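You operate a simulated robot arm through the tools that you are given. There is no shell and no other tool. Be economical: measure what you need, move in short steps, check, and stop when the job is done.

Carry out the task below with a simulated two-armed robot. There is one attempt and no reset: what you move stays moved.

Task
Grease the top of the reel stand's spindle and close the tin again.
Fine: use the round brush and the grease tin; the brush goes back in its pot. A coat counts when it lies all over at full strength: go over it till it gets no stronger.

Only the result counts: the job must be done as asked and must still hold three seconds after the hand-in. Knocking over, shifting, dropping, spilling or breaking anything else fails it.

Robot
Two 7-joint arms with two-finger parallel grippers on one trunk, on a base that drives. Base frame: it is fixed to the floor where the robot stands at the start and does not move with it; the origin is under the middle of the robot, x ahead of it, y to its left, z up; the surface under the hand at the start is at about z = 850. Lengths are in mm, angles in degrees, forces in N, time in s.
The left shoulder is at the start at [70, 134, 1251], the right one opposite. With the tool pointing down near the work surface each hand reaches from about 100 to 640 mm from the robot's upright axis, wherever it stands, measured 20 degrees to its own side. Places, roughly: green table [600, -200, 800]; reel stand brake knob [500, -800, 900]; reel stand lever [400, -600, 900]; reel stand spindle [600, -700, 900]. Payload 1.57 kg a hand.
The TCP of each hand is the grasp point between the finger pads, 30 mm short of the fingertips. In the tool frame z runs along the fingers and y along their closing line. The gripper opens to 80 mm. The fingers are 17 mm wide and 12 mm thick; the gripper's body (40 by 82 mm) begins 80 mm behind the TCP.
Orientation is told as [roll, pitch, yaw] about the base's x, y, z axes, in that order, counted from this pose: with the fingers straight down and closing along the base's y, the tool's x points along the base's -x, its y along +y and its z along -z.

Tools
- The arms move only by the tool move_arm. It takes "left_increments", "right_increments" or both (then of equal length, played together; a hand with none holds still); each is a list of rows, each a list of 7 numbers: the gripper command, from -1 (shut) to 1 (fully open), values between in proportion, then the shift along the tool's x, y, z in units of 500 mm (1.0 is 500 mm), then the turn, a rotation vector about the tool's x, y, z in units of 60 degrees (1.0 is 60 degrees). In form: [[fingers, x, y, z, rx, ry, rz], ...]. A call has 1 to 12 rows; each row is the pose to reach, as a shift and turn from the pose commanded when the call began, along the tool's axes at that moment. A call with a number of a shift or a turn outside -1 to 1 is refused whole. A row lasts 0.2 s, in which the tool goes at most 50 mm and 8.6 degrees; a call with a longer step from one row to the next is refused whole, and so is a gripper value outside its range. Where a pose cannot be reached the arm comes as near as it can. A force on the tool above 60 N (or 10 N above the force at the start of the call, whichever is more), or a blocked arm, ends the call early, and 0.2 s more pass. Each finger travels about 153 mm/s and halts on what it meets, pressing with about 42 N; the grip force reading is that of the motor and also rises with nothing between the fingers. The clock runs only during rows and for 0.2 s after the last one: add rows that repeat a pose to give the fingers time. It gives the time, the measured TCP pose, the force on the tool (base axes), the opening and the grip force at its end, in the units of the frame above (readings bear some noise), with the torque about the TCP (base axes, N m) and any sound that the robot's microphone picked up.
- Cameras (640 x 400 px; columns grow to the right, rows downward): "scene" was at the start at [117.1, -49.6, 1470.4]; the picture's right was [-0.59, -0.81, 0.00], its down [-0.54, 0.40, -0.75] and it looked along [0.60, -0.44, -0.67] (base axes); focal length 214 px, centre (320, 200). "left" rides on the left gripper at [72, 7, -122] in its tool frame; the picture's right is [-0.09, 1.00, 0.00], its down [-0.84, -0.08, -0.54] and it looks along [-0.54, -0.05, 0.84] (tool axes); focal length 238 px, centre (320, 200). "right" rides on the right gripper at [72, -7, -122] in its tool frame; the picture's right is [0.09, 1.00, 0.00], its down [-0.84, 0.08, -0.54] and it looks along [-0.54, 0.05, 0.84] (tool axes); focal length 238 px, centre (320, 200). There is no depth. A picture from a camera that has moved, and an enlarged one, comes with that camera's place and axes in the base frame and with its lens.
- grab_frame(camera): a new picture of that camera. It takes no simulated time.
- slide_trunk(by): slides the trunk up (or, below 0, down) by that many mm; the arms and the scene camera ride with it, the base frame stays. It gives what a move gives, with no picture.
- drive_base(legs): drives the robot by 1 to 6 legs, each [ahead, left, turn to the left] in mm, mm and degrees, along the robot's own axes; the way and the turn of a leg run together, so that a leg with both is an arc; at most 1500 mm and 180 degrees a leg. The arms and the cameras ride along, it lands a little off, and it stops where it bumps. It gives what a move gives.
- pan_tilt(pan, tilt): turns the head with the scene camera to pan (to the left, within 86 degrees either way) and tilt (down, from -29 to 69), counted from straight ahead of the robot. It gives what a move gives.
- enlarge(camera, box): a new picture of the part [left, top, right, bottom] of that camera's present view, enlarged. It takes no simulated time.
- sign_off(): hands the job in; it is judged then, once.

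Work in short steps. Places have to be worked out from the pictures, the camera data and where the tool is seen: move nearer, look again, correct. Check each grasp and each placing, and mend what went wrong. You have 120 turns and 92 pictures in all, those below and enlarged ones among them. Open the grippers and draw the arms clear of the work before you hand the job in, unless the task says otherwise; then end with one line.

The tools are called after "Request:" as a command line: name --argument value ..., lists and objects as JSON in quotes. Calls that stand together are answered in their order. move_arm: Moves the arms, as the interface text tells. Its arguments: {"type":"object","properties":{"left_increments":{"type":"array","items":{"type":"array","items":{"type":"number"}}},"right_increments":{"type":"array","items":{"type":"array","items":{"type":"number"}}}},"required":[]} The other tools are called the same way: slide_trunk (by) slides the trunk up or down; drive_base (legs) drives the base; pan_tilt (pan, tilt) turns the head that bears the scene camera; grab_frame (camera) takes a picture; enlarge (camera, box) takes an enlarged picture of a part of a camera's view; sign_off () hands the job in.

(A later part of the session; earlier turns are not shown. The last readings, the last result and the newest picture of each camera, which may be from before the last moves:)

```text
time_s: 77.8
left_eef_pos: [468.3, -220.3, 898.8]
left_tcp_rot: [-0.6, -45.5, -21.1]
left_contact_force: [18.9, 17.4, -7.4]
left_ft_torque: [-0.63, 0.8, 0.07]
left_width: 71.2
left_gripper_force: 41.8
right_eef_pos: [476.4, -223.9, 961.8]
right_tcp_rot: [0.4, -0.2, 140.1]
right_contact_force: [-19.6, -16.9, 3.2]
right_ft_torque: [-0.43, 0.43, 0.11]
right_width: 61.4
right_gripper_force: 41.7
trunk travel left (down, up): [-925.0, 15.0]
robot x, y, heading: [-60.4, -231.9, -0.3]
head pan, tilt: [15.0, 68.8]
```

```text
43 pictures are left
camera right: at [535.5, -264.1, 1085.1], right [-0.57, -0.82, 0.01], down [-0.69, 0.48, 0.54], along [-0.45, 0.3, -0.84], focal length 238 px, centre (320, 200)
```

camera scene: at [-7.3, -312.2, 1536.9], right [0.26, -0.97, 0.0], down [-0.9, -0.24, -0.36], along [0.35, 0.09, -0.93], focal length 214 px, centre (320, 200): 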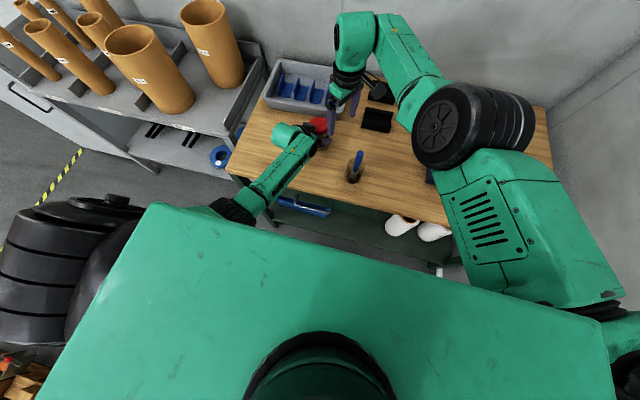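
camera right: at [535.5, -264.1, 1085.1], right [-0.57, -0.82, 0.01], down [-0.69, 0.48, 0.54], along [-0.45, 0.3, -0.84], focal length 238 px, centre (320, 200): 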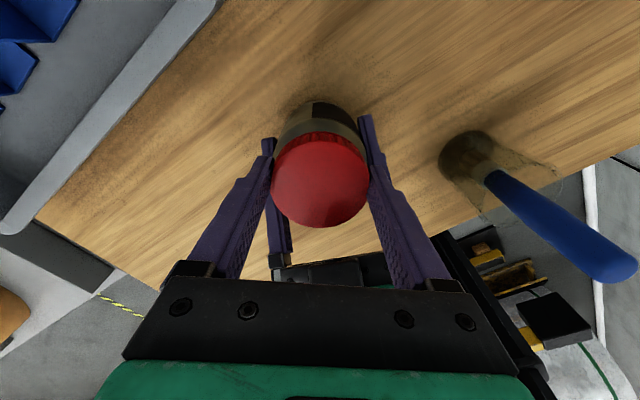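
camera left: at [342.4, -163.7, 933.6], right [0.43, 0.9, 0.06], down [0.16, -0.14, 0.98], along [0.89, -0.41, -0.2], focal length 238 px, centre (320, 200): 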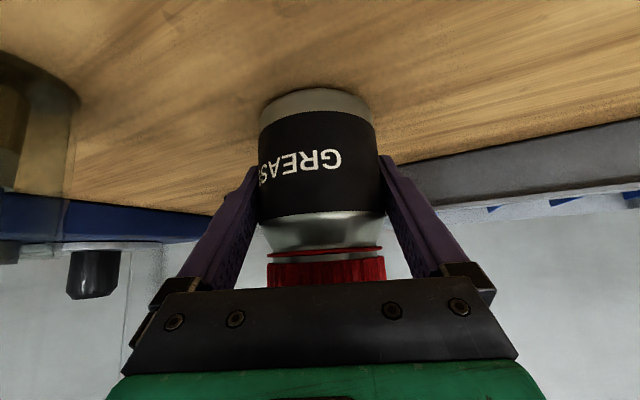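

The lid is gripped (61.4 mm, 42 N). I ease 3 mm sideways to relieve the side load and turn counter-clockwise about 25°, reading the torque.

Request:
move_arm --right_increments '[[-1, 0, 0.004, 0, 0, 0, 0], [-1, 0, 0.006, 0, 0, 0, 0], [-1, 0, 0.006, 0, 0, 0, -0.07], [-1, 0, 0.006, 0, 0, 0, -0.14], [-1, 0, 0.006, 0, 0, 0, -0.21], [-1, 0, 0.006, 0, 0, 0, -0.28], [-1, 0, 0.006, 0, 0, 0, -0.35], [-1, 0, 0.006, 0, 0, 0, -0.42]]'

Request:
grab_frame --camera "left"

Request:
grab_frame --camera "right"

```text
time_s: 79.6
left_eef_pos: [467.9, -222.1, 900.5]
left_tcp_rot: [-0.8, -45.5, -21.2]
left_contact_force: [21.9, 11.1, -7.2]
left_ft_torque: [-0.14, 0.77, 0.05]
left_width: 71.1
left_gripper_force: 41.9
right_eef_pos: [475.6, -224.6, 964.0]
right_tcp_rot: [0.1, -0.4, 165.6]
right_contact_force: [-22.8, -9.7, 3.7]
right_ft_torque: [-0.48, 0.68, 0.05]
right_width: 61.3
right_gripper_force: 41.9
right hand out of reach, approached as far as the arm can: row 2, 7, 8
trunk travel left (down, up): [-925.0, 15.0]
robot x, y, heading: [-56.0, -231.1, -0.1]
head pan, tilt: [15.0, 68.8]
```

```text
42 pictures are left
camera left: at [342.5, -164.0, 933.8], right [0.43, 0.9, 0.06], down [0.16, -0.14, 0.98], along [0.89, -0.41, -0.2], focal length 238 px, centre (320, 200)
```

left: 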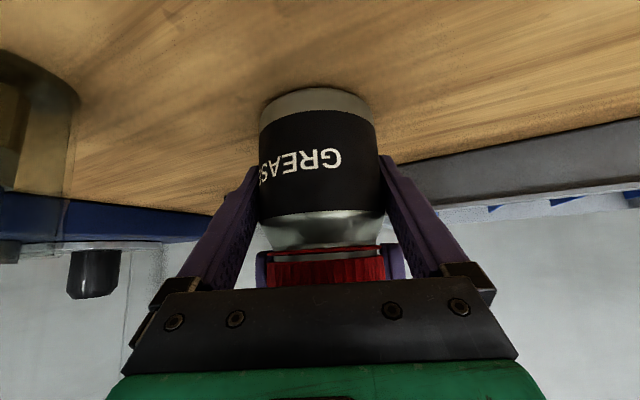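

```text
41 pictures are left
camera right: at [547.8, -235.4, 1085.3], right [-0.16, -0.99, 0.0], down [-0.83, 0.14, 0.55], along [-0.54, 0.09, -0.84], focal length 238 px, centre (320, 200)
```

right: 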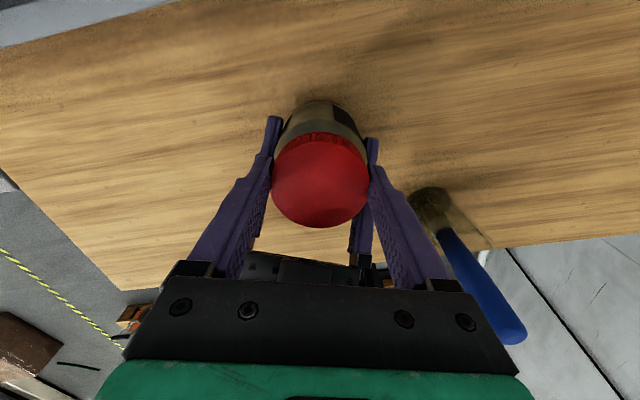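

The hand turned 25° with very little torque and the jar didn't turn. I continue this stroke by another 18° and then try a slight upward pull.

Request:
move_arm --right_increments '[[-1, 0, 0, 0, 0, 0, -0.07], [-1, 0, 0, 0, 0, 0, -0.14], [-1, 0, 0, 0, 0, 0, -0.21], [-1, 0, 0, 0, 0, 0, -0.3], [-1, 0, 0, -0.006, 0, 0, -0.3], [-1, 0, 0, -0.012, 0, 0, -0.3]]'

Request:
grab_frame --camera "left"

```text
time_s: 81.0
left_eef_pos: [467.9, -223.0, 903.1]
left_tcp_rot: [-0.7, -45.8, -21.2]
left_contact_force: [14.2, 2.1, 12.2]
left_ft_torque: [-0.05, 0.82, 0.0]
left_width: 70.9
left_gripper_force: 42.3
right_eef_pos: [478.0, -224.2, 966.8]
right_tcp_rot: [0.1, -0.1, -176.6]
right_contact_force: [-16.5, -2.5, -15.6]
right_ft_torque: [-0.1, 0.05, 0.04]
right_width: 61.5
right_gripper_force: 41.5
trunk travel left (down, up): [-925.0, 15.0]
robot x, y, heading: [-63.3, -230.0, 0.0]
head pan, tilt: [15.0, 68.8]
```

```text
40 pictures are left
camera left: at [343.8, -164.9, 935.4], right [0.43, 0.9, 0.06], down [0.15, -0.13, 0.98], along [0.89, -0.41, -0.2], focal length 238 px, centre (320, 200)
```

left: 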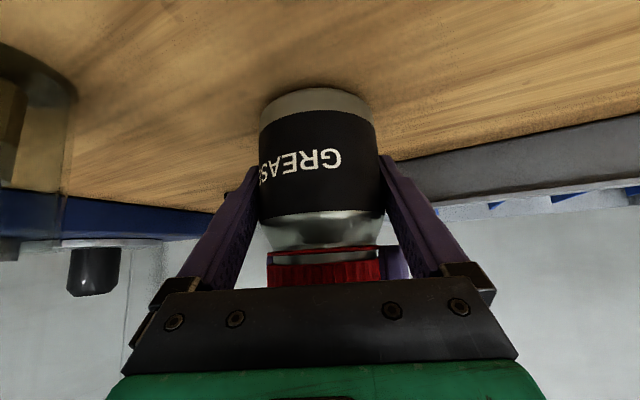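

It still holds: the pull lifted the left hand slightly, so more turns are needed. I regrip: lower, open, turn back about 48°, and close again.

Request:
move_arm --right_increments '[[-1, 0, 0, 0.006, 0, 0, 0], [1, 0, 0, 0.009, 0, 0, 0], [1, 0, 0, 0.009, 0, 0, 0], [1, 0, 0, 0.009, 0, 0, 0.13], [1, 0, 0, 0.009, 0, 0, 0.26], [1, 0, 0, 0.009, 0, 0, 0.39], [1, 0, 0, 0.009, 0, 0, 0.52], [1, 0, 0, 0.009, 0, 0, 0.65], [1, 0, 0, 0.009, 0, 0, 0.78], [-1, 0, 0, 0.009, 0, 0, 0.78], [-1, 0, 0, 0.009, 0, 0, 0.78]]'

Request:
move_arm --right_increments '[[-1, 0, 0, 0, 0, 0, -0.05], [-1, 0, 0, 0, 0, 0, -0.12], [-1, 0, 0, 0, 0, 0, -0.2], [-1, 0, 0, 0, 0, 0, -0.28], [-1, 0, 0, 0, 0, 0, -0.36], [-1, 0, 0, 0, 0, 0, -0.44], [-1, 0, 0, 0, 0, 0, -0.52], [-1, 0, 0, 0, 0, 0, -0.6], [-1, 0, 0, 0, 0, 0, -0.68], [-1, 0, 0, 0, 0, 0, -0.78]]'

Request:
grab_frame --camera "right"

```text
time_s: 83.4
left_eef_pos: [468.8, -219.2, 899.6]
left_tcp_rot: [-0.6, -45.3, -21.1]
left_contact_force: [17.2, 14.0, -10.8]
left_ft_torque: [-0.52, 0.73, 0.1]
left_width: 70.8
left_gripper_force: 41.8
right_eef_pos: [476.3, -225.2, 962.9]
right_tcp_rot: [0.3, 0.0, 136.4]
right_contact_force: [-17.1, -14.3, 6.7]
right_ft_torque: [-0.33, 0.44, 0.11]
right_width: 61.6
right_gripper_force: 42.1
trunk travel left (down, up): [-925.0, 15.0]
robot x, y, heading: [-59.5, -230.4, -0.1]
head pan, tilt: [15.0, 68.8]
```

```text
time_s: 85.6
left_eef_pos: [466.9, -222.4, 899.3]
left_tcp_rot: [-0.8, -45.5, -21.1]
left_contact_force: [12.1, 10.0, -7.0]
left_ft_torque: [-0.12, 0.43, 0.07]
left_width: 70.8
left_gripper_force: 41.7
right_eef_pos: [477.1, -222.2, 963.6]
right_tcp_rot: [-0.2, 0.0, -176.5]
right_contact_force: [-12.5, -9.4, 3.7]
right_ft_torque: [-0.51, 0.45, 0.03]
right_width: 61.1
right_gripper_force: 42.0
trunk travel left (down, up): [-925.0, 15.0]
robot x, y, heading: [-53.0, -230.4, -0.1]
head pan, tilt: [15.0, 68.8]
```

```text
39 pictures are left
camera right: at [548.4, -211.8, 1086.6], right [0.15, -0.99, 0.0], down [-0.83, -0.13, 0.54], along [-0.54, -0.08, -0.84], focal length 238 px, centre (320, 200)
```

right: 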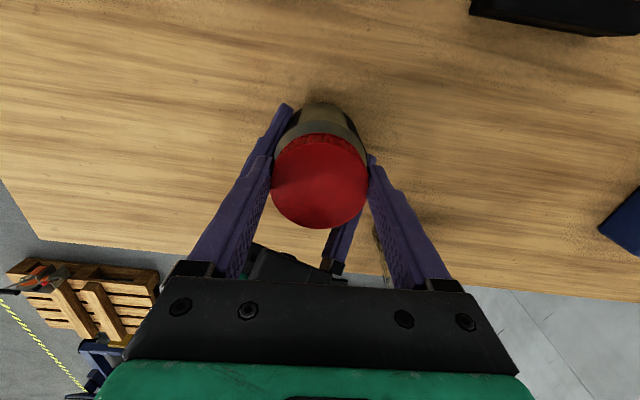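

That makes about 90° in all. I try a gentle pull of 8 mm upward.

Request:
move_arm --right_increments '[[-1, 0, 0, -0.004, 0, 0, 0], [-1, 0, 0, -0.008, 0, 0, 0], [-1, 0, 0, -0.012, 0, 0, 0], [-1, 0, 0, -0.016, 0, 0, 0]]'

```text
time_s: 86.6
left_eef_pos: [470.0, -223.3, 904.1]
left_tcp_rot: [-0.7, -46.0, -21.3]
left_contact_force: [-6.9, 8.5, 34.2]
left_ft_torque: [-0.22, -0.22, 0.04]
left_width: 71.1
left_gripper_force: 42.0
right_eef_pos: [479.5, -225.5, 968.9]
right_tcp_rot: [0.2, 0.0, -176.7]
right_contact_force: [5.9, -8.6, -37.5]
right_ft_torque: [-0.34, -0.54, 0.06]
right_width: 61.4
right_gripper_force: 41.6
right hand out of reach, approached as far as the arm can: row 4
trunk travel left (down, up): [-925.0, 15.0]
robot x, y, heading: [-57.8, -228.2, -0.2]
head pan, tilt: [15.0, 68.8]
```

It is still threaded on. I lower again and do two more strokes.

Request:
move_arm --right_increments '[[-1, 0, 0, 0.008, 0, 0, 0], [-1, 0, 0, 0.014, 0, 0, 0], [1, 0, 0, 0.014, 0, 0, 0], [1, 0, 0, 0.014, 0, 0, 0.13], [1, 0, 0, 0.014, 0, 0, 0.26], [1, 0, 0, 0.014, 0, 0, 0.39], [1, 0, 0, 0.014, 0, 0, 0.52], [1, 0, 0, 0.014, 0, 0, 0.65], [1, 0, 0, 0.014, 0, 0, 0.78], [-1, 0, 0, 0.014, 0, 0, 0.78], [-1, 0, 0, 0.014, 0, 0, 0.78]]'

Request:
move_arm --right_increments '[[-1, 0, 0, 0, 0, 0, -0.05], [-1, 0, 0, 0, 0, 0, -0.12], [-1, 0, 0, 0, 0, 0, -0.2], [-1, 0, 0, 0, 0, 0, -0.28], [-1, 0, 0, 0, 0, 0, -0.36], [-1, 0, 0, 0, 0, 0, -0.44], [-1, 0, 0, 0, 0, 0, -0.52], [-1, 0, 0, 0, 0, 0, -0.6], [-1, 0, 0, 0, 0, 0, -0.68], [-1, 0, 0, 0, 0, 0, -0.78]]'

Request:
move_arm --right_increments '[[1, 0, 0, 0, 0, 0, 0], [1, 0, 0, 0, 0, 0, 0], [1, 0, 0, 0, 0, 0, 0.13], [1, 0, 0, 0, 0, 0, 0.26], [1, 0, 0, 0, 0, 0, 0.39], [1, 0, 0, 0, 0, 0, 0.52], [1, 0, 0, 0, 0, 0, 0.65], [1, 0, 0, 0, 0, 0, 0.78], [-1, 0, 0, 0, 0, 0, 0.78], [-1, 0, 0, 0, 0, 0, 0.78], [-1, 0, 0, 0, 0, 0, 0.78]]'

Request:
move_arm --right_increments '[[-1, 0, 0, 0, 0, 0, -0.05], [-1, 0, 0, 0, 0, 0, -0.12], [-1, 0, 0, 0, 0, 0, -0.2], [-1, 0, 0, 0, 0, 0, -0.28], [-1, 0, 0, 0, 0, 0, -0.36], [-1, 0, 0, 0, 0, 0, -0.44], [-1, 0, 0, 0, 0, 0, -0.52], [-1, 0, 0, 0, 0, 0, -0.6], [-1, 0, 0, 0, 0, 0, -0.68], [-1, 0, 0, 0, 0, 0, -0.78]]'

Request:
grab_frame --camera "left"

```text
time_s: 89.0
left_eef_pos: [468.9, -219.2, 899.9]
left_tcp_rot: [-0.5, -45.4, -21.0]
left_contact_force: [23.6, 22.7, -11.9]
left_ft_torque: [-0.87, 1.02, 0.12]
left_width: 71.1
left_gripper_force: 42.1
right_eef_pos: [478.7, -224.6, 963.2]
right_tcp_rot: [0.5, 0.0, 136.5]
right_contact_force: [-24.5, -22.8, 9.2]
right_ft_torque: [-0.47, 0.6, 0.24]
right_width: 61.3
right_gripper_force: 41.1
trunk travel left (down, up): [-925.0, 15.0]
robot x, y, heading: [-59.7, -230.5, -0.0]
head pan, tilt: [15.0, 68.8]
```

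```text
time_s: 91.2
left_eef_pos: [467.7, -222.3, 900.1]
left_tcp_rot: [-0.9, -45.5, -21.0]
left_contact_force: [19.6, 15.8, -5.3]
left_ft_torque: [-0.42, 0.72, 0.13]
left_width: 71.2
left_gripper_force: 42.0
right_eef_pos: [479.1, -221.6, 965.1]
right_tcp_rot: [0.0, -0.2, -176.4]
right_contact_force: [-19.3, -15.6, 1.4]
right_ft_torque: [-0.56, 0.58, 0.05]
right_width: 61.4
right_gripper_force: 42.1
trunk travel left (down, up): [-925.0, 15.0]
robot x, y, heading: [-59.6, -229.0, 0.2]
head pan, tilt: [15.0, 68.8]
```

```text
time_s: 93.6
left_eef_pos: [467.7, -219.8, 899.8]
left_tcp_rot: [-0.7, -45.5, -21.0]
left_contact_force: [21.9, 22.3, -8.1]
left_ft_torque: [-0.89, 0.98, 0.12]
left_width: 70.9
left_gripper_force: 41.7
right_eef_pos: [479.2, -225.6, 963.4]
right_tcp_rot: [0.4, 0.0, 136.5]
right_contact_force: [-21.7, -23.2, 4.8]
right_ft_torque: [-0.48, 0.48, 0.24]
right_width: 61.1
right_gripper_force: 42.4
trunk travel left (down, up): [-925.0, 15.0]
robot x, y, heading: [-57.4, -230.0, -0.3]
head pan, tilt: [15.0, 68.8]
```

```text
time_s: 95.8
left_eef_pos: [467.5, -222.3, 899.5]
left_tcp_rot: [-0.9, -45.4, -21.1]
left_contact_force: [11.5, 13.9, -8.9]
left_ft_torque: [-0.3, 0.28, 0.33]
left_width: 70.7
left_gripper_force: 42.2
right_eef_pos: [479.8, -222.5, 964.6]
right_tcp_rot: [-0.1, 0.1, -176.5]
right_contact_force: [-12.0, -14.5, 5.3]
right_ft_torque: [-0.66, 0.54, -0.16]
right_width: 61.6
right_gripper_force: 41.8
trunk travel left (down, up): [-925.0, 15.0]
robot x, y, heading: [-54.6, -232.8, -0.5]
head pan, tilt: [15.0, 68.8]
```

```text
38 pictures are left
camera left: at [342.1, -163.8, 933.3], right [0.43, 0.9, 0.06], down [0.16, -0.14, 0.98], along [0.89, -0.41, -0.21], focal length 238 px, centre (320, 200)
```

left: 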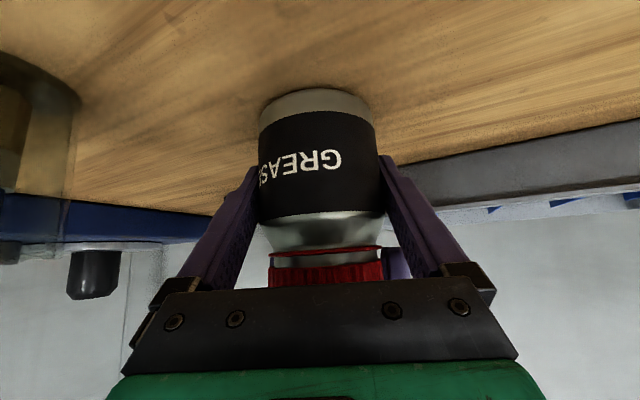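

The gap under the lid looks a bit larger, after about 185° in all. I try another gentle pull.

Request:
move_arm --right_increments '[[-1, 0, 0, -0.005, 0, 0, 0], [-1, 0, 0, -0.01, 0, 0, 0], [-1, 0, 0, -0.015, 0, 0, 0], [-1, 0, 0, -0.02, 0, 0, 0]]'

Request:
grab_frame --camera "left"

```text
time_s: 96.8
left_eef_pos: [470.9, -225.1, 904.8]
left_tcp_rot: [-0.8, -46.2, -21.3]
left_contact_force: [-10.9, 7.9, 40.7]
left_ft_torque: [-0.4, -0.31, -0.04]
left_width: 70.9
left_gripper_force: 41.6
right_eef_pos: [481.1, -223.4, 970.3]
right_tcp_rot: [0.5, 0.2, -176.8]
right_contact_force: [10.5, -8.5, -44.6]
right_ft_torque: [-0.13, -0.9, 0.11]
right_width: 60.9
right_gripper_force: 41.9
right hand out of reach, approached as far as the arm can: row 4
trunk travel left (down, up): [-925.0, 15.0]
robot x, y, heading: [-57.3, -227.9, -0.1]
head pan, tilt: [15.0, 68.8]
```

```text
37 pictures are left
camera left: at [344.7, -165.8, 936.7], right [0.43, 0.9, 0.06], down [0.15, -0.13, 0.98], along [0.89, -0.41, -0.19], focal length 238 px, centre (320, 200)
```

left: 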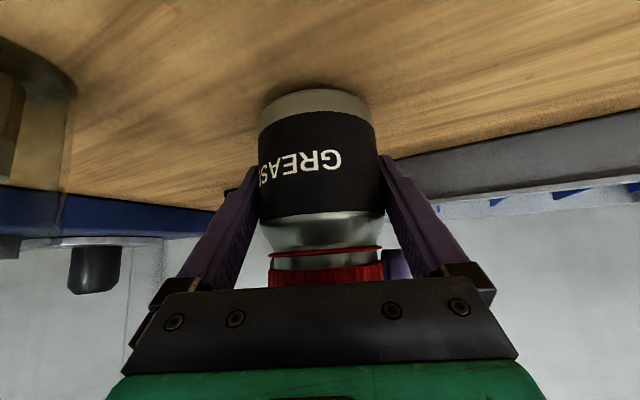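

The lid has clearly risen by about 3 mm, so the thread is coming. Two more strokes, rising slightly with the lid.

Request:
move_arm --right_increments '[[-1, 0, 0, 0.008, 0, 0, 0], [-1, 0, 0, 0.014, 0, 0, 0], [1, 0, 0, 0.014, 0, 0, 0], [1, 0, 0, 0.014, 0, 0, 0.13], [1, 0, 0, 0.014, 0, 0, 0.26], [1, 0, 0, 0.014, 0, 0, 0.39], [1, 0, 0, 0.014, 0, 0, 0.52], [1, 0, 0, 0.014, 0, 0, 0.65], [1, 0, 0, 0.014, 0, 0, 0.78], [-1, 0, 0, 0.014, 0, 0, 0.78], [-1, 0, 0, 0.014, 0, 0, 0.78]]'

Request:
move_arm --right_increments '[[-1, 0, 0, 0, 0, 0, -0.05], [-1, 0, 0, 0, 0, 0, -0.12], [-1, 0, 0, 0, 0, 0, -0.2], [-1, 0, 0, 0, 0, 0, -0.28], [-1, 0, 0, 0, 0, 0, -0.36], [-1, 0, 0, -0.001, 0, 0, -0.44], [-1, 0, 0, -0.001, 0, 0, -0.52], [-1, 0, 0, -0.002, 0, 0, -0.6], [-1, 0, 0, -0.002, 0, 0, -0.68], [-1, 0, 0, -0.002, 0, 0, -0.78]]'

Request:
move_arm --right_increments '[[1, 0, 0, 0, 0, 0, 0], [1, 0, 0, 0, 0, 0, 0], [1, 0, 0, 0, 0, 0, 0.13], [1, 0, 0, 0, 0, 0, 0.26], [1, 0, 0, 0, 0, 0, 0.39], [1, 0, 0, 0, 0, 0, 0.52], [1, 0, 0, 0, 0, 0, 0.65], [1, 0, 0, 0, 0, 0, 0.78], [-1, 0, 0, 0, 0, 0, 0.78], [-1, 0, 0, 0, 0, 0, 0.78], [-1, 0, 0, 0, 0, 0, 0.78]]'

Request:
move_arm --right_increments '[[-1, 0, 0, 0, 0, 0, -0.05], [-1, 0, 0, 0, 0, 0, -0.12], [-1, 0, 0, 0, 0, 0, -0.2], [-1, 0, 0, 0, 0, 0, -0.28], [-1, 0, 0, 0, 0, 0, -0.36], [-1, 0, 0, -0.001, 0, 0, -0.44], [-1, 0, 0, -0.001, 0, 0, -0.52], [-1, 0, 0, -0.002, 0, 0, -0.6], [-1, 0, 0, -0.002, 0, 0, -0.68], [-1, 0, 0, -0.002, 0, 0, -0.78]]'

Request:
move_arm --right_increments '[[-1, 0, 0, -0.005, 0, 0, 0], [-1, 0, 0, -0.01, 0, 0, 0], [-1, 0, 0, -0.015, 0, 0, 0]]'

Request:
grab_frame --camera "left"

```text
time_s: 99.2
left_eef_pos: [468.1, -219.9, 899.6]
left_tcp_rot: [-0.5, -45.5, -21.0]
left_contact_force: [25.6, 22.7, -11.9]
left_ft_torque: [-0.92, 1.06, 0.12]
left_width: 70.9
left_gripper_force: 41.9
right_eef_pos: [478.4, -224.6, 965.4]
right_tcp_rot: [0.4, 0.0, 136.5]
right_contact_force: [-23.3, -21.7, 8.5]
right_ft_torque: [-0.48, 0.67, 0.24]
right_width: 61.5
right_gripper_force: 41.5
trunk travel left (down, up): [-925.0, 15.0]
robot x, y, heading: [-61.1, -229.5, -0.2]
head pan, tilt: [15.0, 68.8]
```

```text
time_s: 101.4
left_eef_pos: [468.0, -223.1, 900.4]
left_tcp_rot: [-0.8, -45.5, -21.2]
left_contact_force: [12.2, 10.3, -2.8]
left_ft_torque: [-0.47, 0.59, 0.19]
left_width: 70.7
left_gripper_force: 42.1
right_eef_pos: [478.0, -220.9, 969.7]
right_tcp_rot: [-0.1, 0.0, -176.6]
right_contact_force: [-12.2, -10.0, 0.6]
right_ft_torque: [-0.17, 0.25, -0.07]
right_width: 61.6
right_gripper_force: 41.8
trunk travel left (down, up): [-925.0, 15.0]
robot x, y, heading: [-59.7, -227.0, -0.3]
head pan, tilt: [15.0, 68.8]
```

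```text
time_s: 103.8
left_eef_pos: [468.7, -220.8, 899.7]
left_tcp_rot: [-0.6, -45.4, -21.1]
left_contact_force: [25.1, 14.9, -14.1]
left_ft_torque: [-0.62, 1.09, 0.27]
left_width: 71.0
left_gripper_force: 41.9
right_eef_pos: [478.2, -222.3, 967.4]
right_tcp_rot: [0.3, 0.0, 136.6]
right_contact_force: [-23.9, -15.7, 11.0]
right_ft_torque: [-0.32, 0.71, -0.08]
right_width: 61.3
right_gripper_force: 42.0
trunk travel left (down, up): [-925.0, 15.0]
robot x, y, heading: [-58.6, -229.8, -0.1]
head pan, tilt: [15.0, 68.8]
```

```text
time_s: 106.0
left_eef_pos: [467.1, -222.5, 900.6]
left_tcp_rot: [-0.7, -45.5, -21.2]
left_contact_force: [7.5, 14.2, -2.2]
left_ft_torque: [-0.65, 0.34, 0.31]
left_width: 70.9
left_gripper_force: 42.4
right_eef_pos: [480.8, -221.8, 970.3]
right_tcp_rot: [0.0, 0.1, -176.6]
right_contact_force: [-8.6, -13.3, -1.8]
right_ft_torque: [-0.33, 0.19, -0.17]
right_width: 61.8
right_gripper_force: 42.1
trunk travel left (down, up): [-925.0, 15.0]
robot x, y, heading: [-54.7, -228.9, -0.3]
head pan, tilt: [15.0, 68.8]
```

```text
time_s: 106.8
left_eef_pos: [465.7, -224.3, 897.8]
left_tcp_rot: [-0.9, -45.3, -21.2]
left_contact_force: [-0.7, -0.1, -3.0]
left_ft_torque: [-0.03, 0.03, 0.0]
left_width: 71.0
left_gripper_force: 41.9
right_eef_pos: [482.3, -218.2, 977.8]
right_tcp_rot: [-0.4, 0.0, -176.4]
right_contact_force: [-0.5, 0.5, 0.3]
right_ft_torque: [0.02, 0.0, -0.01]
right_width: 75.2
right_gripper_force: 0.0
trunk travel left (down, up): [-925.0, 15.0]
robot x, y, heading: [-57.6, -231.5, -0.1]
head pan, tilt: [15.0, 68.8]
```

```text
36 pictures are left
camera left: at [340.8, -165.0, 932.7], right [0.43, 0.9, 0.05], down [0.16, -0.14, 0.98], along [0.89, -0.41, -0.21], focal length 238 px, centre (320, 200)
```

left: 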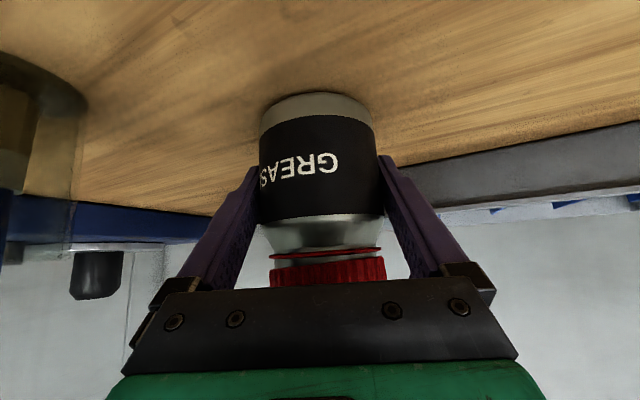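

The right gripper reads 75 mm with no grip force, so something slipped or changed. I look through the right camera.

Request:
grab_frame --camera "right"

```text
35 pictures are left
camera right: at [552.7, -208.1, 1100.3], right [0.15, -0.99, 0.0], down [-0.83, -0.13, 0.54], along [-0.53, -0.08, -0.84], focal length 238 px, centre (320, 200)
```

right: 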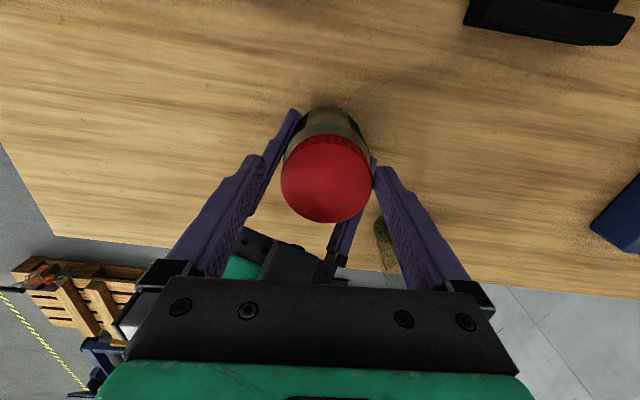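

The fingers stand wide around the lid, which still sits on the jar and seems loose. I re-centre (6 mm), go down 9 mm, and close again.

Request:
move_arm --right_increments '[[1, 0, 0.006, 0, 0, 0, 0], [1, 0, 0.012, 0.01, 0, 0, 0], [1, 0, 0.012, 0.018, 0, 0, 0], [-1, 0, 0.012, 0.018, 0, 0, 0], [-1, 0, 0.012, 0.018, 0, 0, 0], [-1, 0, 0.012, 0.018, 0, 0, 0], [-1, 0, 0.012, 0.018, 0, 0, 0]]'

```text
time_s: 108.4
left_eef_pos: [467.3, -222.9, 899.7]
left_tcp_rot: [-0.9, -45.5, -21.3]
left_contact_force: [-1.9, -22.1, -5.8]
left_ft_torque: [1.04, 0.01, -0.16]
left_width: 70.9
left_gripper_force: 42.1
right_eef_pos: [481.0, -226.2, 967.4]
right_tcp_rot: [-0.4, 0.0, -176.7]
right_contact_force: [1.1, 22.2, 2.9]
right_ft_torque: [0.49, -0.05, -0.15]
right_width: 61.0
right_gripper_force: 41.9
right hand out of reach, approached as far as the arm can: row 1, 2
trunk travel left (down, up): [-925.0, 15.0]
robot x, y, heading: [-57.5, -233.7, 0.0]
head pan, tilt: [15.0, 68.8]
```

Gripped again at 61 mm. I pull up gently.

Request:
move_arm --right_increments '[[-1, 0, -0.005, -0.004, 0, 0, 0], [-1, 0, -0.005, -0.01, 0, 0, 0], [-1, 0, -0.005, -0.016, 0, 0, 0], [-1, 0, -0.005, -0.022, 0, 0, 0]]'

Request:
grab_frame --camera "left"

```text
time_s: 109.4
left_eef_pos: [467.4, -220.8, 901.2]
left_tcp_rot: [-0.7, -45.6, -21.2]
left_contact_force: [3.5, -13.5, 6.6]
left_ft_torque: [0.97, 0.06, -0.22]
left_width: 71.0
left_gripper_force: 42.3
right_eef_pos: [481.7, -225.1, 976.0]
right_tcp_rot: [0.0, -0.2, -176.6]
right_contact_force: [-3.3, 12.8, -10.7]
right_ft_torque: [0.09, 0.08, 0.04]
right_width: 60.7
right_gripper_force: 42.1
right hand out of reach, approached as far as the arm can: row 4
trunk travel left (down, up): [-925.0, 15.0]
robot x, y, heading: [-61.4, -227.3, -0.1]
head pan, tilt: [15.0, 68.8]
```

```text
34 pictures are left
camera left: at [342.9, -163.3, 934.0], right [0.43, 0.9, 0.06], down [0.16, -0.14, 0.98], along [0.89, -0.41, -0.2], focal length 238 px, centre (320, 200)
```

left: 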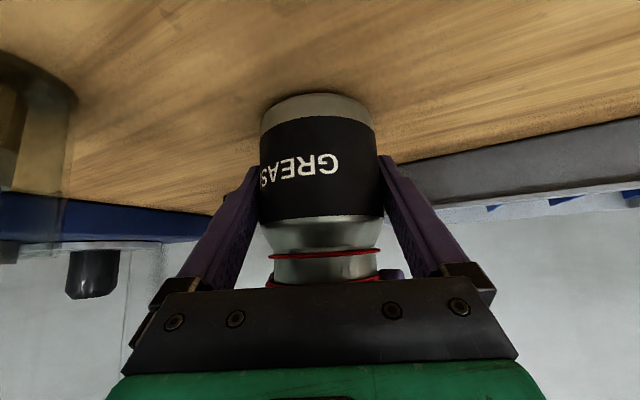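

The lid is off. I lift it well clear, then carry it to the free table area near [455, -425].

Request:
move_arm --right_increments '[[-1, 0, 0, -0.03, 0, 0, 0], [-1, 0, 0, -0.07, 0, 0, 0], [-1, 0, 0, -0.11, 0, 0, 0], [-1, 0, 0, -0.15, 0, 0, 0]]'

Request:
grab_frame --camera "right"

```text
time_s: 110.4
left_eef_pos: [466.1, -221.2, 898.9]
left_tcp_rot: [-0.7, -45.4, -21.1]
left_contact_force: [0.1, -0.6, -3.8]
left_ft_torque: [0.01, 0.04, 0.02]
left_width: 71.0
left_gripper_force: 42.1
right_eef_pos: [500.1, -219.5, 1050.3]
right_tcp_rot: [0.1, -0.2, -176.7]
right_contact_force: [-0.6, -0.5, -0.4]
right_ft_torque: [-0.02, -0.01, -0.01]
right_width: 60.9
right_gripper_force: 41.9
right hand out of reach, approached as far as the arm can: row 1, 2, 3, 4
trunk travel left (down, up): [-925.0, 15.0]
robot x, y, heading: [-60.0, -233.2, -0.1]
head pan, tilt: [15.0, 68.8]
```

```text
33 pictures are left
camera right: at [570.5, -207.8, 1173.8], right [0.15, -0.99, 0.0], down [-0.83, -0.12, 0.54], along [-0.54, -0.08, -0.84], focal length 238 px, centre (320, 200)
```

right: 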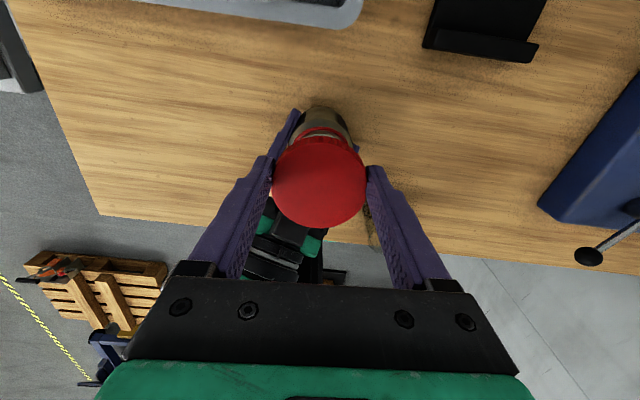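

The lid is held securely. I carry it right to about [460, -425] while unwinding the wrist.

Request:
move_arm --right_increments '[[-1, -0.01, 0.04, 0, 0, 0, 0.096], [-1, -0.02, 0.08, 0, 0, 0, 0.192], [-1, -0.03, 0.12, 0, 0, 0, 0.288], [-1, -0.04, 0.16, 0, 0, 0, 0.384], [-1, -0.05, 0.2, 0, 0, 0, 0.48], [-1, -0.06, 0.24, 0, 0, 0, 0.576], [-1, -0.07, 0.28, 0, 0, 0, 0.672], [-1, -0.08, 0.32, 0, 0, 0, 0.768], [-1, -0.09, 0.36, 0, 0, 0, 0.864], [-1, -0.103, 0.405, 0, 0, 0, 0.96]]'

Request:
grab_frame --camera "right"

```text
time_s: 112.6
left_eef_pos: [467.8, -223.0, 899.2]
left_tcp_rot: [-0.7, -45.3, -21.2]
left_contact_force: [-0.6, -1.2, -3.1]
left_ft_torque: [-0.03, 0.02, 0.0]
left_width: 71.1
left_gripper_force: 42.3
right_eef_pos: [537.9, -413.7, 1032.5]
right_tcp_rot: [0.0, -0.1, 127.1]
right_contact_force: [0.2, -0.4, 0.2]
right_ft_torque: [0.04, 0.02, -0.01]
right_width: 61.2
right_gripper_force: 42.1
right hand out of reach, approached as far as the arm can: row 1, 2, 3, 4, 5, 6, 7, 8, 9, 10
trunk travel left (down, up): [-925.0, 15.0]
robot x, y, heading: [-58.6, -228.2, -0.3]
head pan, tilt: [15.0, 68.8]
```

```text
32 pictures are left
camera right: at [587.5, -466.6, 1154.0], right [-0.74, -0.67, 0.0], down [-0.56, 0.62, 0.54], along [-0.37, 0.4, -0.84], focal length 238 px, centre (320, 200)
```

right: 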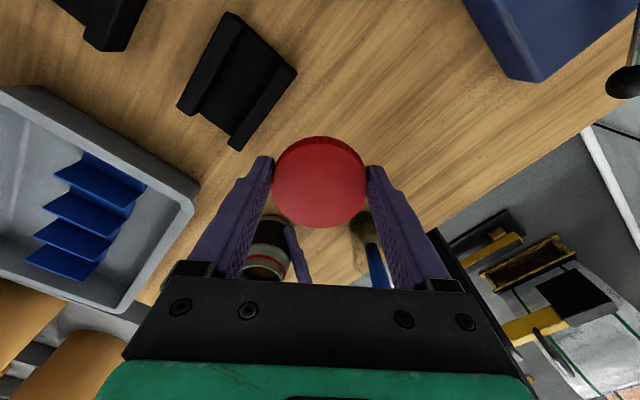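

Position is [538, -414]; the black holder's front edge is at x ≈ 588, so I want the lid nearer to x ≈ 490. I lower and draw it towards the robot at once.

Request:
move_arm --right_increments '[[-1, -0.004, 0.02, 0.03, 0, 0, 0], [-1, -0.008, 0.04, 0.06, 0, 0, 0], [-1, -0.012, 0.06, 0.09, 0, 0, 0], [-1, -0.017, 0.08, 0.12, 0, 0, 0], [-1, -0.022, 0.096, 0.16, 0, 0, 0], [-1, -0.022, 0.096, 0.19, 0, 0, 0], [-1, -0.022, 0.096, 0.2, 0, 0, 0]]'

Request:
grab_frame --camera "right"

```text
time_s: 114.2
left_eef_pos: [466.3, -223.7, 899.9]
left_tcp_rot: [-0.6, -45.3, -21.4]
left_contact_force: [-0.2, -0.8, -3.5]
left_ft_torque: [-0.02, 0.05, 0.01]
left_width: 70.9
left_gripper_force: 41.8
right_eef_pos: [511.5, -436.9, 937.4]
right_tcp_rot: [-0.1, 0.0, 125.7]
right_contact_force: [-0.3, 0.1, 0.7]
right_ft_torque: [0.01, 0.0, 0.01]
right_width: 61.4
right_gripper_force: 41.9
right hand out of reach, approached as far as the arm can: row 1, 2, 3, 4, 5, 6, 7
trunk travel left (down, up): [-925.0, 15.0]
robot x, y, heading: [-59.2, -231.5, -0.1]
head pan, tilt: [15.0, 68.8]
```

```text
31 pictures are left
camera right: at [558.0, -491.2, 1060.7], right [-0.75, -0.66, 0.0], down [-0.55, 0.63, 0.54], along [-0.36, 0.41, -0.84], focal length 238 px, centre (320, 200)
```

right: 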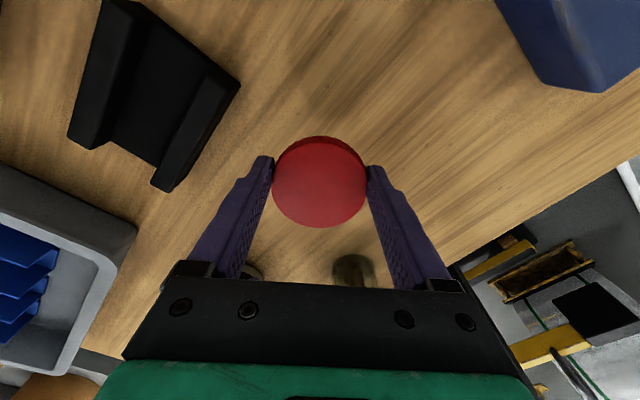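

This spot, [511, -437], is clear. I lower to tips just above the table, the last part slowly.

Request:
move_arm --right_increments '[[-1, 0, 0, 0.03, 0, 0, 0], [-1, 0, 0, 0.06, 0, 0, 0], [-1, 0, 0, 0.085, 0, 0, 0], [-1, 0, 0, 0.095, 0, 0, 0], [-1, 0, 0, 0.1, 0, 0, 0], [-1, 0, 0, 0.105, 0, 0, 0], [-1, 0, 0, 0.109, 0, 0, 0]]'

```text
time_s: 115.8
left_eef_pos: [467.0, -221.3, 900.1]
left_tcp_rot: [-0.8, -45.5, -21.1]
left_contact_force: [-0.7, 0.1, -4.6]
left_ft_torque: [0.01, 0.02, 0.01]
left_width: 71.0
left_gripper_force: 42.4
right_eef_pos: [498.9, -435.5, 890.0]
right_tcp_rot: [-0.1, 0.1, 125.9]
right_contact_force: [0.4, -0.3, 0.1]
right_ft_torque: [-0.01, -0.04, 0.03]
right_width: 61.4
right_gripper_force: 42.2
right hand out of reach, approached as far as the arm can: row 2, 3, 4, 5, 6, 7
trunk travel left (down, up): [-925.0, 15.0]
robot x, y, heading: [-60.3, -230.9, 0.0]
head pan, tilt: [15.0, 68.8]
```

At z 890 with no contact yet. I creep down further in 2 mm steps.

Request:
move_arm --right_increments '[[-1, 0, 0, 0.006, 0, 0, 0], [-1, 0, 0, 0.01, 0, 0, 0], [-1, 0, 0, 0.014, 0, 0, 0], [-1, 0, 0, 0.018, 0, 0, 0]]'

```text
time_s: 116.8
left_eef_pos: [466.2, -222.1, 899.6]
left_tcp_rot: [-0.8, -45.5, -21.1]
left_contact_force: [0.2, 0.2, -3.4]
left_ft_torque: [0.0, -0.01, -0.02]
left_width: 70.8
left_gripper_force: 41.5
right_eef_pos: [496.9, -435.1, 884.8]
right_tcp_rot: [-0.1, 0.0, 125.7]
right_contact_force: [0.5, 0.7, 0.6]
right_ft_torque: [0.0, -0.01, 0.0]
right_width: 61.6
right_gripper_force: 42.1
right hand out of reach, approached as far as the arm can: row 3, 4
trunk travel left (down, up): [-925.0, 15.0]
robot x, y, heading: [-60.6, -230.2, -0.1]
head pan, tilt: [15.0, 68.8]
```

Still free at 884.8, so I keep creeping until I feel contact.

Request:
move_arm --right_increments '[[-1, 0, 0, 0.005, 0, 0, 0], [-1, 0, 0, 0.009, 0, 0, 0], [-1, 0, 0, 0.013, 0, 0, 0]]'

```text
time_s: 117.6
left_eef_pos: [467.5, -221.2, 900.5]
left_tcp_rot: [-0.6, -45.4, -21.2]
left_contact_force: [-0.7, 0.8, -4.0]
left_ft_torque: [0.01, 0.04, 0.01]
left_width: 70.8
left_gripper_force: 41.8
right_eef_pos: [496.3, -435.0, 881.8]
right_tcp_rot: [-0.2, 0.1, 125.7]
right_contact_force: [0.2, 0.1, -0.3]
right_ft_torque: [-0.01, 0.01, 0.02]
right_width: 61.0
right_gripper_force: 42.4
trunk travel left (down, up): [-925.0, 15.0]
robot x, y, heading: [-55.2, -230.3, 0.1]
head pan, tilt: [15.0, 68.8]
```

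No force yet at 881.8. One more creep of about 6 mm.

Request:
move_arm --right_increments '[[-1, 0, 0, 0.004, 0, 0, 0], [-1, 0, 0, 0.008, 0, 0, 0], [-1, 0, 0, 0.012, 0, 0, 0], [-1, 0, 0, 0.012, 0, 0, 0]]'

Request:
grab_frame --camera "right"

```text
time_s: 118.6
left_eef_pos: [466.5, -220.6, 900.7]
left_tcp_rot: [-0.8, -45.6, -21.1]
left_contact_force: [0.6, 0.5, -3.5]
left_ft_torque: [0.01, 0.04, 0.01]
left_width: 70.8
left_gripper_force: 42.0
right_eef_pos: [493.7, -435.5, 880.9]
right_tcp_rot: [-0.3, 0.3, 125.7]
right_contact_force: [16.3, -2.6, 29.6]
right_ft_torque: [-0.53, 0.43, 0.38]
right_width: 61.1
right_gripper_force: 41.6
right hand out of reach, approached as far as the arm can: row 1, 2, 3, 4
trunk travel left (down, up): [-925.0, 15.0]
robot x, y, heading: [-58.4, -226.8, -0.0]
head pan, tilt: [15.0, 68.8]
```

```text
30 pictures are left
camera right: at [540.6, -489.1, 1003.5], right [-0.75, -0.66, -0.01], down [-0.56, 0.64, 0.54], along [-0.35, 0.41, -0.84], focal length 238 px, centre (320, 200)
```

right: 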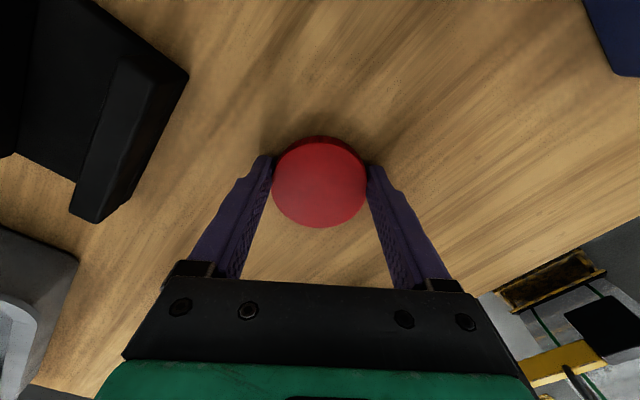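

Contact is felt (30 N), so the lid is down at [494, -435] with the hand at z ≈ 881.5. I ease up 1 mm, open, and rise straight up.

Request:
move_arm --right_increments '[[-1, 0, 0, -0.003, 0, 0, 0], [1, 0, 0, -0.003, 0, 0, 0], [1, 0, 0, -0.003, 0, 0, 0], [1, 0, 0, -0.03, 0, 0, 0], [1, 0, 0, -0.07, 0, 0, 0], [1, 0, 0, -0.12, 0, 0, 0], [1, 0, 0, -0.18, 0, 0, 0], [1, 0, 0, -0.25, 0, 0, 0], [1, 0, 0, -0.32, 0, 0, 0]]'

Request:
grab_frame --camera "right"

```text
time_s: 120.6
left_eef_pos: [468.5, -221.6, 900.5]
left_tcp_rot: [-0.8, -45.4, -21.2]
left_contact_force: [-0.7, 0.4, -3.9]
left_ft_torque: [0.06, 0.01, -0.03]
left_width: 70.9
left_gripper_force: 41.9
right_eef_pos: [538.2, -437.4, 1027.0]
right_tcp_rot: [0.1, 0.0, 125.7]
right_contact_force: [-1.1, -0.5, 0.3]
right_ft_torque: [0.0, -0.02, 0.02]
right_width: 79.9
right_gripper_force: 0.0
right hand out of reach, approached as far as the arm can: row 5, 6, 7, 8, 9
trunk travel left (down, up): [-925.0, 15.0]
robot x, y, heading: [-59.1, -232.5, -0.2]
head pan, tilt: [15.0, 68.8]
```

```text
29 pictures are left
camera right: at [585.6, -491.9, 1150.4], right [-0.75, -0.66, 0.0], down [-0.55, 0.63, 0.54], along [-0.36, 0.41, -0.84], focal length 238 px, centre (320, 200)
```

right: 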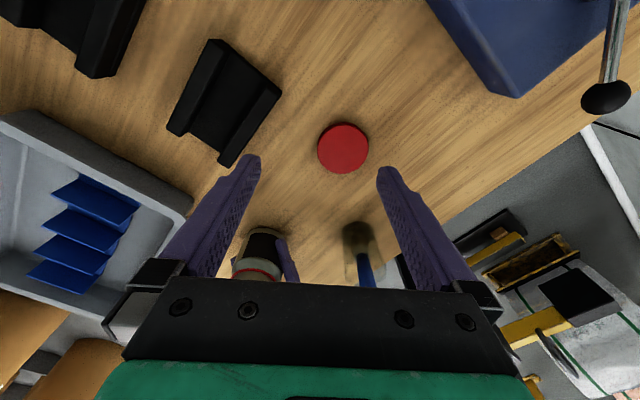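

The lid lies flat at [494, -432]. Before fetching the brush, I unwind the right wrist and swing the arm outward to the right, as worked for the left arm, to get a posture that reaches nearer in.

Request:
move_arm --right_increments '[[1, 0.01, 0.025, 0, 0, 0, 0.1], [1, 0.02, 0.05, 0, 0, 0, 0.2], [1, 0.03, 0.08, 0, 0, 0, 0.3], [1, 0.04, 0.11, 0, 0, 0, 0.4], [1, 0.05, 0.14, 0, 0, 0, 0.5], [1, 0.06, 0.17, 0, 0, 0, 0.6], [1, 0.07, 0.19, 0, 0, 0, 0.7], [1, 0.08, 0.21, 0, 0, 0, 0.8], [1, 0.088, 0.23, 0, 0, 0, 0.9], [1, 0.088, 0.23, 0, 0, 0, 1]]'

Request:
move_arm --right_increments '[[1, 0, 0, 0, 0, 0, 0.1], [1, 0, 0, 0, 0, 0, 0.2], [1, 0, 0, 0, 0, 0, 0.3], [1, 0, 0, 0, 0, 0, 0.4], [1, 0, 0, 0, 0, 0, 0.5], [1, 0, 0, 0, 0, 0, 0.6], [1, 0, 0, 0, 0, 0, 0.7], [1, 0, 0, 0, 0, 0, 0.8], [1, 0, 0, 0, 0, 0, 0.9], [1, 0, 0, 0, 0, 0, 1]]'

Request:
grab_frame --camera "scene"

```text
time_s: 122.8
left_eef_pos: [467.5, -222.2, 899.3]
left_tcp_rot: [-0.7, -45.5, -21.1]
left_contact_force: [-0.5, -0.9, -4.3]
left_ft_torque: [0.02, 0.02, 0.03]
left_width: 70.8
left_gripper_force: 41.9
right_eef_pos: [520.4, -552.1, 1012.8]
right_tcp_rot: [0.1, 0.0, 65.5]
right_contact_force: [0.2, 0.4, 0.5]
right_ft_torque: [-0.02, -0.04, 0.01]
right_width: 80.0
right_gripper_force: 0.1
right hand out of reach, approached as far as the arm can: row 1, 2, 3, 4, 5, 6, 7, 8, 9, 10
trunk travel left (down, up): [-925.0, 15.0]
robot x, y, heading: [-57.2, -228.6, -0.0]
head pan, tilt: [15.0, 68.8]
```

```text
time_s: 125.0
left_eef_pos: [467.4, -221.1, 899.3]
left_tcp_rot: [-0.8, -45.5, -21.1]
left_contact_force: [0.3, -0.1, -3.4]
left_ft_torque: [-0.01, -0.02, 0.03]
left_width: 71.0
left_gripper_force: 42.4
right_eef_pos: [522.0, -552.0, 1014.3]
right_tcp_rot: [0.0, 0.0, 5.6]
right_contact_force: [-0.3, -0.8, 0.5]
right_ft_torque: [-0.03, 0.0, 0.01]
right_width: 80.0
right_gripper_force: 0.1
trunk travel left (down, up): [-925.0, 15.0]
robot x, y, heading: [-61.5, -232.7, -0.1]
head pan, tilt: [15.0, 68.8]
```

```text
28 pictures are left
camera scene: at [45.5, -216.3, 1536.8], right [0.26, -0.97, 0.0], down [-0.9, -0.24, -0.36], along [0.35, 0.09, -0.93], focal length 214 px, centre (320, 200)
```

scene: 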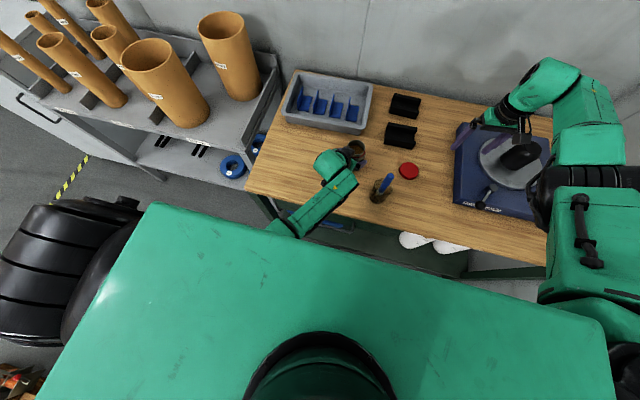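

The right elbow stays out, so this arm works best at about 580 mm ahead of the base. I'll position the base to suit. First I release the jar and raise the left hand out of the way.

Request:
move_arm --left_increments '[[1, 0, 0, 0, 0, 0, 0], [1, 0, 0, 0, 0, 0, 0], [1, 0.03, 0, -0.03, 0, 0, 0], [1, 0.06, 0, -0.06, 0, 0, 0], [1, 0.09, 0, -0.09, 0, 0, 0], [1, 0.12, 0, -0.12, 0, 0, 0], [1, 0.15, 0, -0.15, 0, 0, 0], [1, 0.12, 0.03, -0.19, 0, 0, 0], [1, 0.08, 0.06, -0.23, 0, 0, 0], [1, 0.04, 0.09, -0.27, 0, 0, 0], [1, 0, 0.12, -0.31, 0, 0, 0], [1, -0.04, 0.15, -0.35, 0, 0, 0]]'

Request:
drive_base --legs '[[-155, 0, 0]]'

Request:
grab_frame --camera "right"

```text
time_s: 127.6
left_eef_pos: [393.6, -111.1, 1035.9]
left_tcp_rot: [-0.9, -45.5, -21.3]
left_contact_force: [0.9, -0.2, 0.1]
left_ft_torque: [-0.01, 0.01, -0.01]
left_width: 80.0
left_gripper_force: 0.0
right_eef_pos: [521.3, -552.8, 1014.2]
right_tcp_rot: [-0.2, 0.0, 5.7]
right_contact_force: [-0.4, 0.2, -0.6]
right_ft_torque: [0.01, 0.02, -0.02]
right_width: 79.6
right_gripper_force: 0.1
trunk travel left (down, up): [-925.0, 15.0]
robot x, y, heading: [-55.8, -228.7, 0.1]
head pan, tilt: [15.0, 68.8]
```

```text
time_s: 129.0
left_eef_pos: [240.0, -111.5, 1036.4]
left_tcp_rot: [-0.8, -45.5, -21.2]
left_contact_force: [0.2, -0.6, -0.1]
left_ft_torque: [0.0, 0.05, 0.01]
left_width: 80.3
left_gripper_force: 0.1
right_eef_pos: [369.2, -550.6, 1013.0]
right_tcp_rot: [0.0, 0.1, 5.7]
right_contact_force: [-0.3, -0.2, -1.6]
right_ft_torque: [0.03, 0.0, 0.02]
right_width: 79.8
right_gripper_force: 0.0
trunk travel left (down, up): [-925.0, 15.0]
robot x, y, heading: [-211.3, -228.3, -0.2]
head pan, tilt: [15.0, 68.8]
```

```text
27 pictures are left
camera right: at [297.3, -565.7, 1136.1], right [-0.19, 0.98, 0.0], down [0.83, 0.16, 0.54], along [0.53, 0.1, -0.84], focal length 238 px, centre (320, 200)
```

right: 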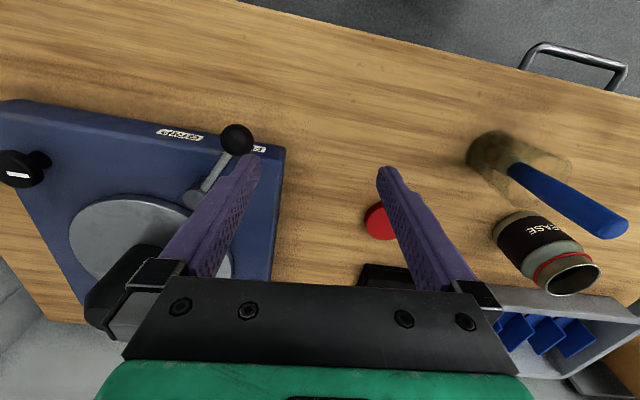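

The brush handle's top agrees with [366, -334, 1000] and it stands nearly upright. I rise to z 1065 and move over it.

Request:
move_arm --right_increments '[[1, 0, 0, -0.05, 0, 0, 0], [1, 0, 0.02, -0.1, 0, 0, 0], [1, -0.005, 0.08, -0.105, 0, 0, 0], [1, -0.012, 0.15, -0.105, 0, 0, 0], [1, -0.02, 0.22, -0.105, 0, 0, 0], [1, -0.028, 0.29, -0.105, 0, 0, 0], [1, -0.034, 0.36, -0.105, 0, 0, 0], [1, -0.039, 0.434, -0.105, 0, 0, 0], [1, -0.039, 0.434, -0.105, 0, 0, 0]]'

Request:
grab_frame --camera "right"

```text
time_s: 131.0
left_eef_pos: [239.2, -111.0, 1035.9]
left_tcp_rot: [-0.8, -45.5, -21.2]
left_contact_force: [-0.2, 0.5, 0.3]
left_ft_torque: [0.01, -0.01, 0.01]
left_width: 80.2
left_gripper_force: 0.0
right_eef_pos: [387.2, -367.1, 1065.6]
right_tcp_rot: [0.6, 0.0, 6.7]
right_contact_force: [0.1, 0.1, 0.9]
right_ft_torque: [-0.02, 0.01, 0.01]
right_width: 80.0
right_gripper_force: 0.1
right hand out of reach, approached as far as the arm can: row 1, 2, 3, 4, 5, 6, 7, 8, 9
trunk travel left (down, up): [-925.0, 15.0]
robot x, y, heading: [-209.8, -228.9, -0.3]
head pan, tilt: [15.0, 68.8]
```

```text
26 pictures are left
camera right: at [316.1, -382.3, 1188.4], right [-0.21, 0.98, 0.01], down [0.82, 0.17, 0.54], along [0.53, 0.12, -0.84], focal length 238 px, centre (320, 200)
```

right: 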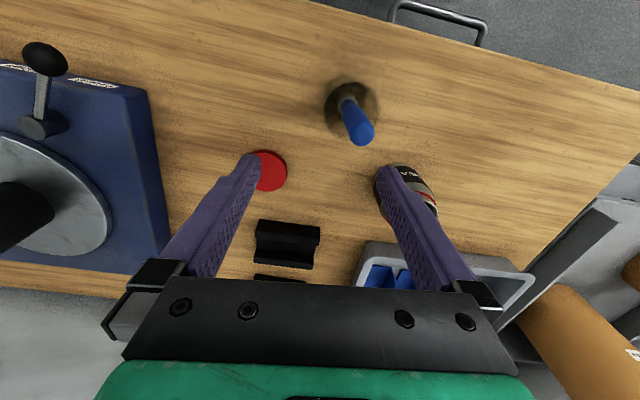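

The brush top is at [368, -336] while the hand sits at [387, -367], so I close the gap with the base: 19 back and 31 left.

Request:
drive_base --legs '[[-19, 31, 0]]'

Request:
grab_frame --camera "right"

```text
time_s: 131.8
left_eef_pos: [224.0, -87.3, 1035.3]
left_tcp_rot: [-0.3, -45.2, -21.5]
left_contact_force: [0.7, -0.9, -0.2]
left_ft_torque: [0.03, 0.03, 0.01]
left_width: 79.9
left_gripper_force: 0.0
right_eef_pos: [371.7, -342.5, 1061.9]
right_tcp_rot: [0.8, 0.1, 6.6]
right_contact_force: [-0.2, 0.4, 0.3]
right_ft_torque: [0.05, 0.06, -0.05]
right_width: 79.9
right_gripper_force: 0.1
trunk travel left (down, up): [-925.0, 15.0]
robot x, y, heading: [-230.5, -200.4, -0.1]
head pan, tilt: [15.0, 68.8]
```

```text
25 pictures are left
camera right: at [301.7, -359.2, 1185.5], right [-0.21, 0.98, 0.02], down [0.82, 0.16, 0.54], along [0.53, 0.12, -0.84], focal length 238 px, centre (320, 200)
```

right: 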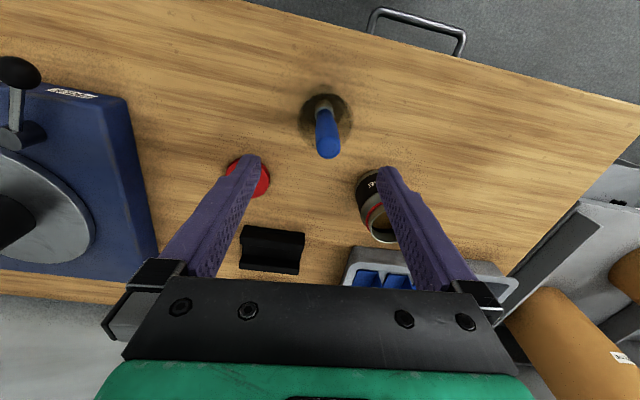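

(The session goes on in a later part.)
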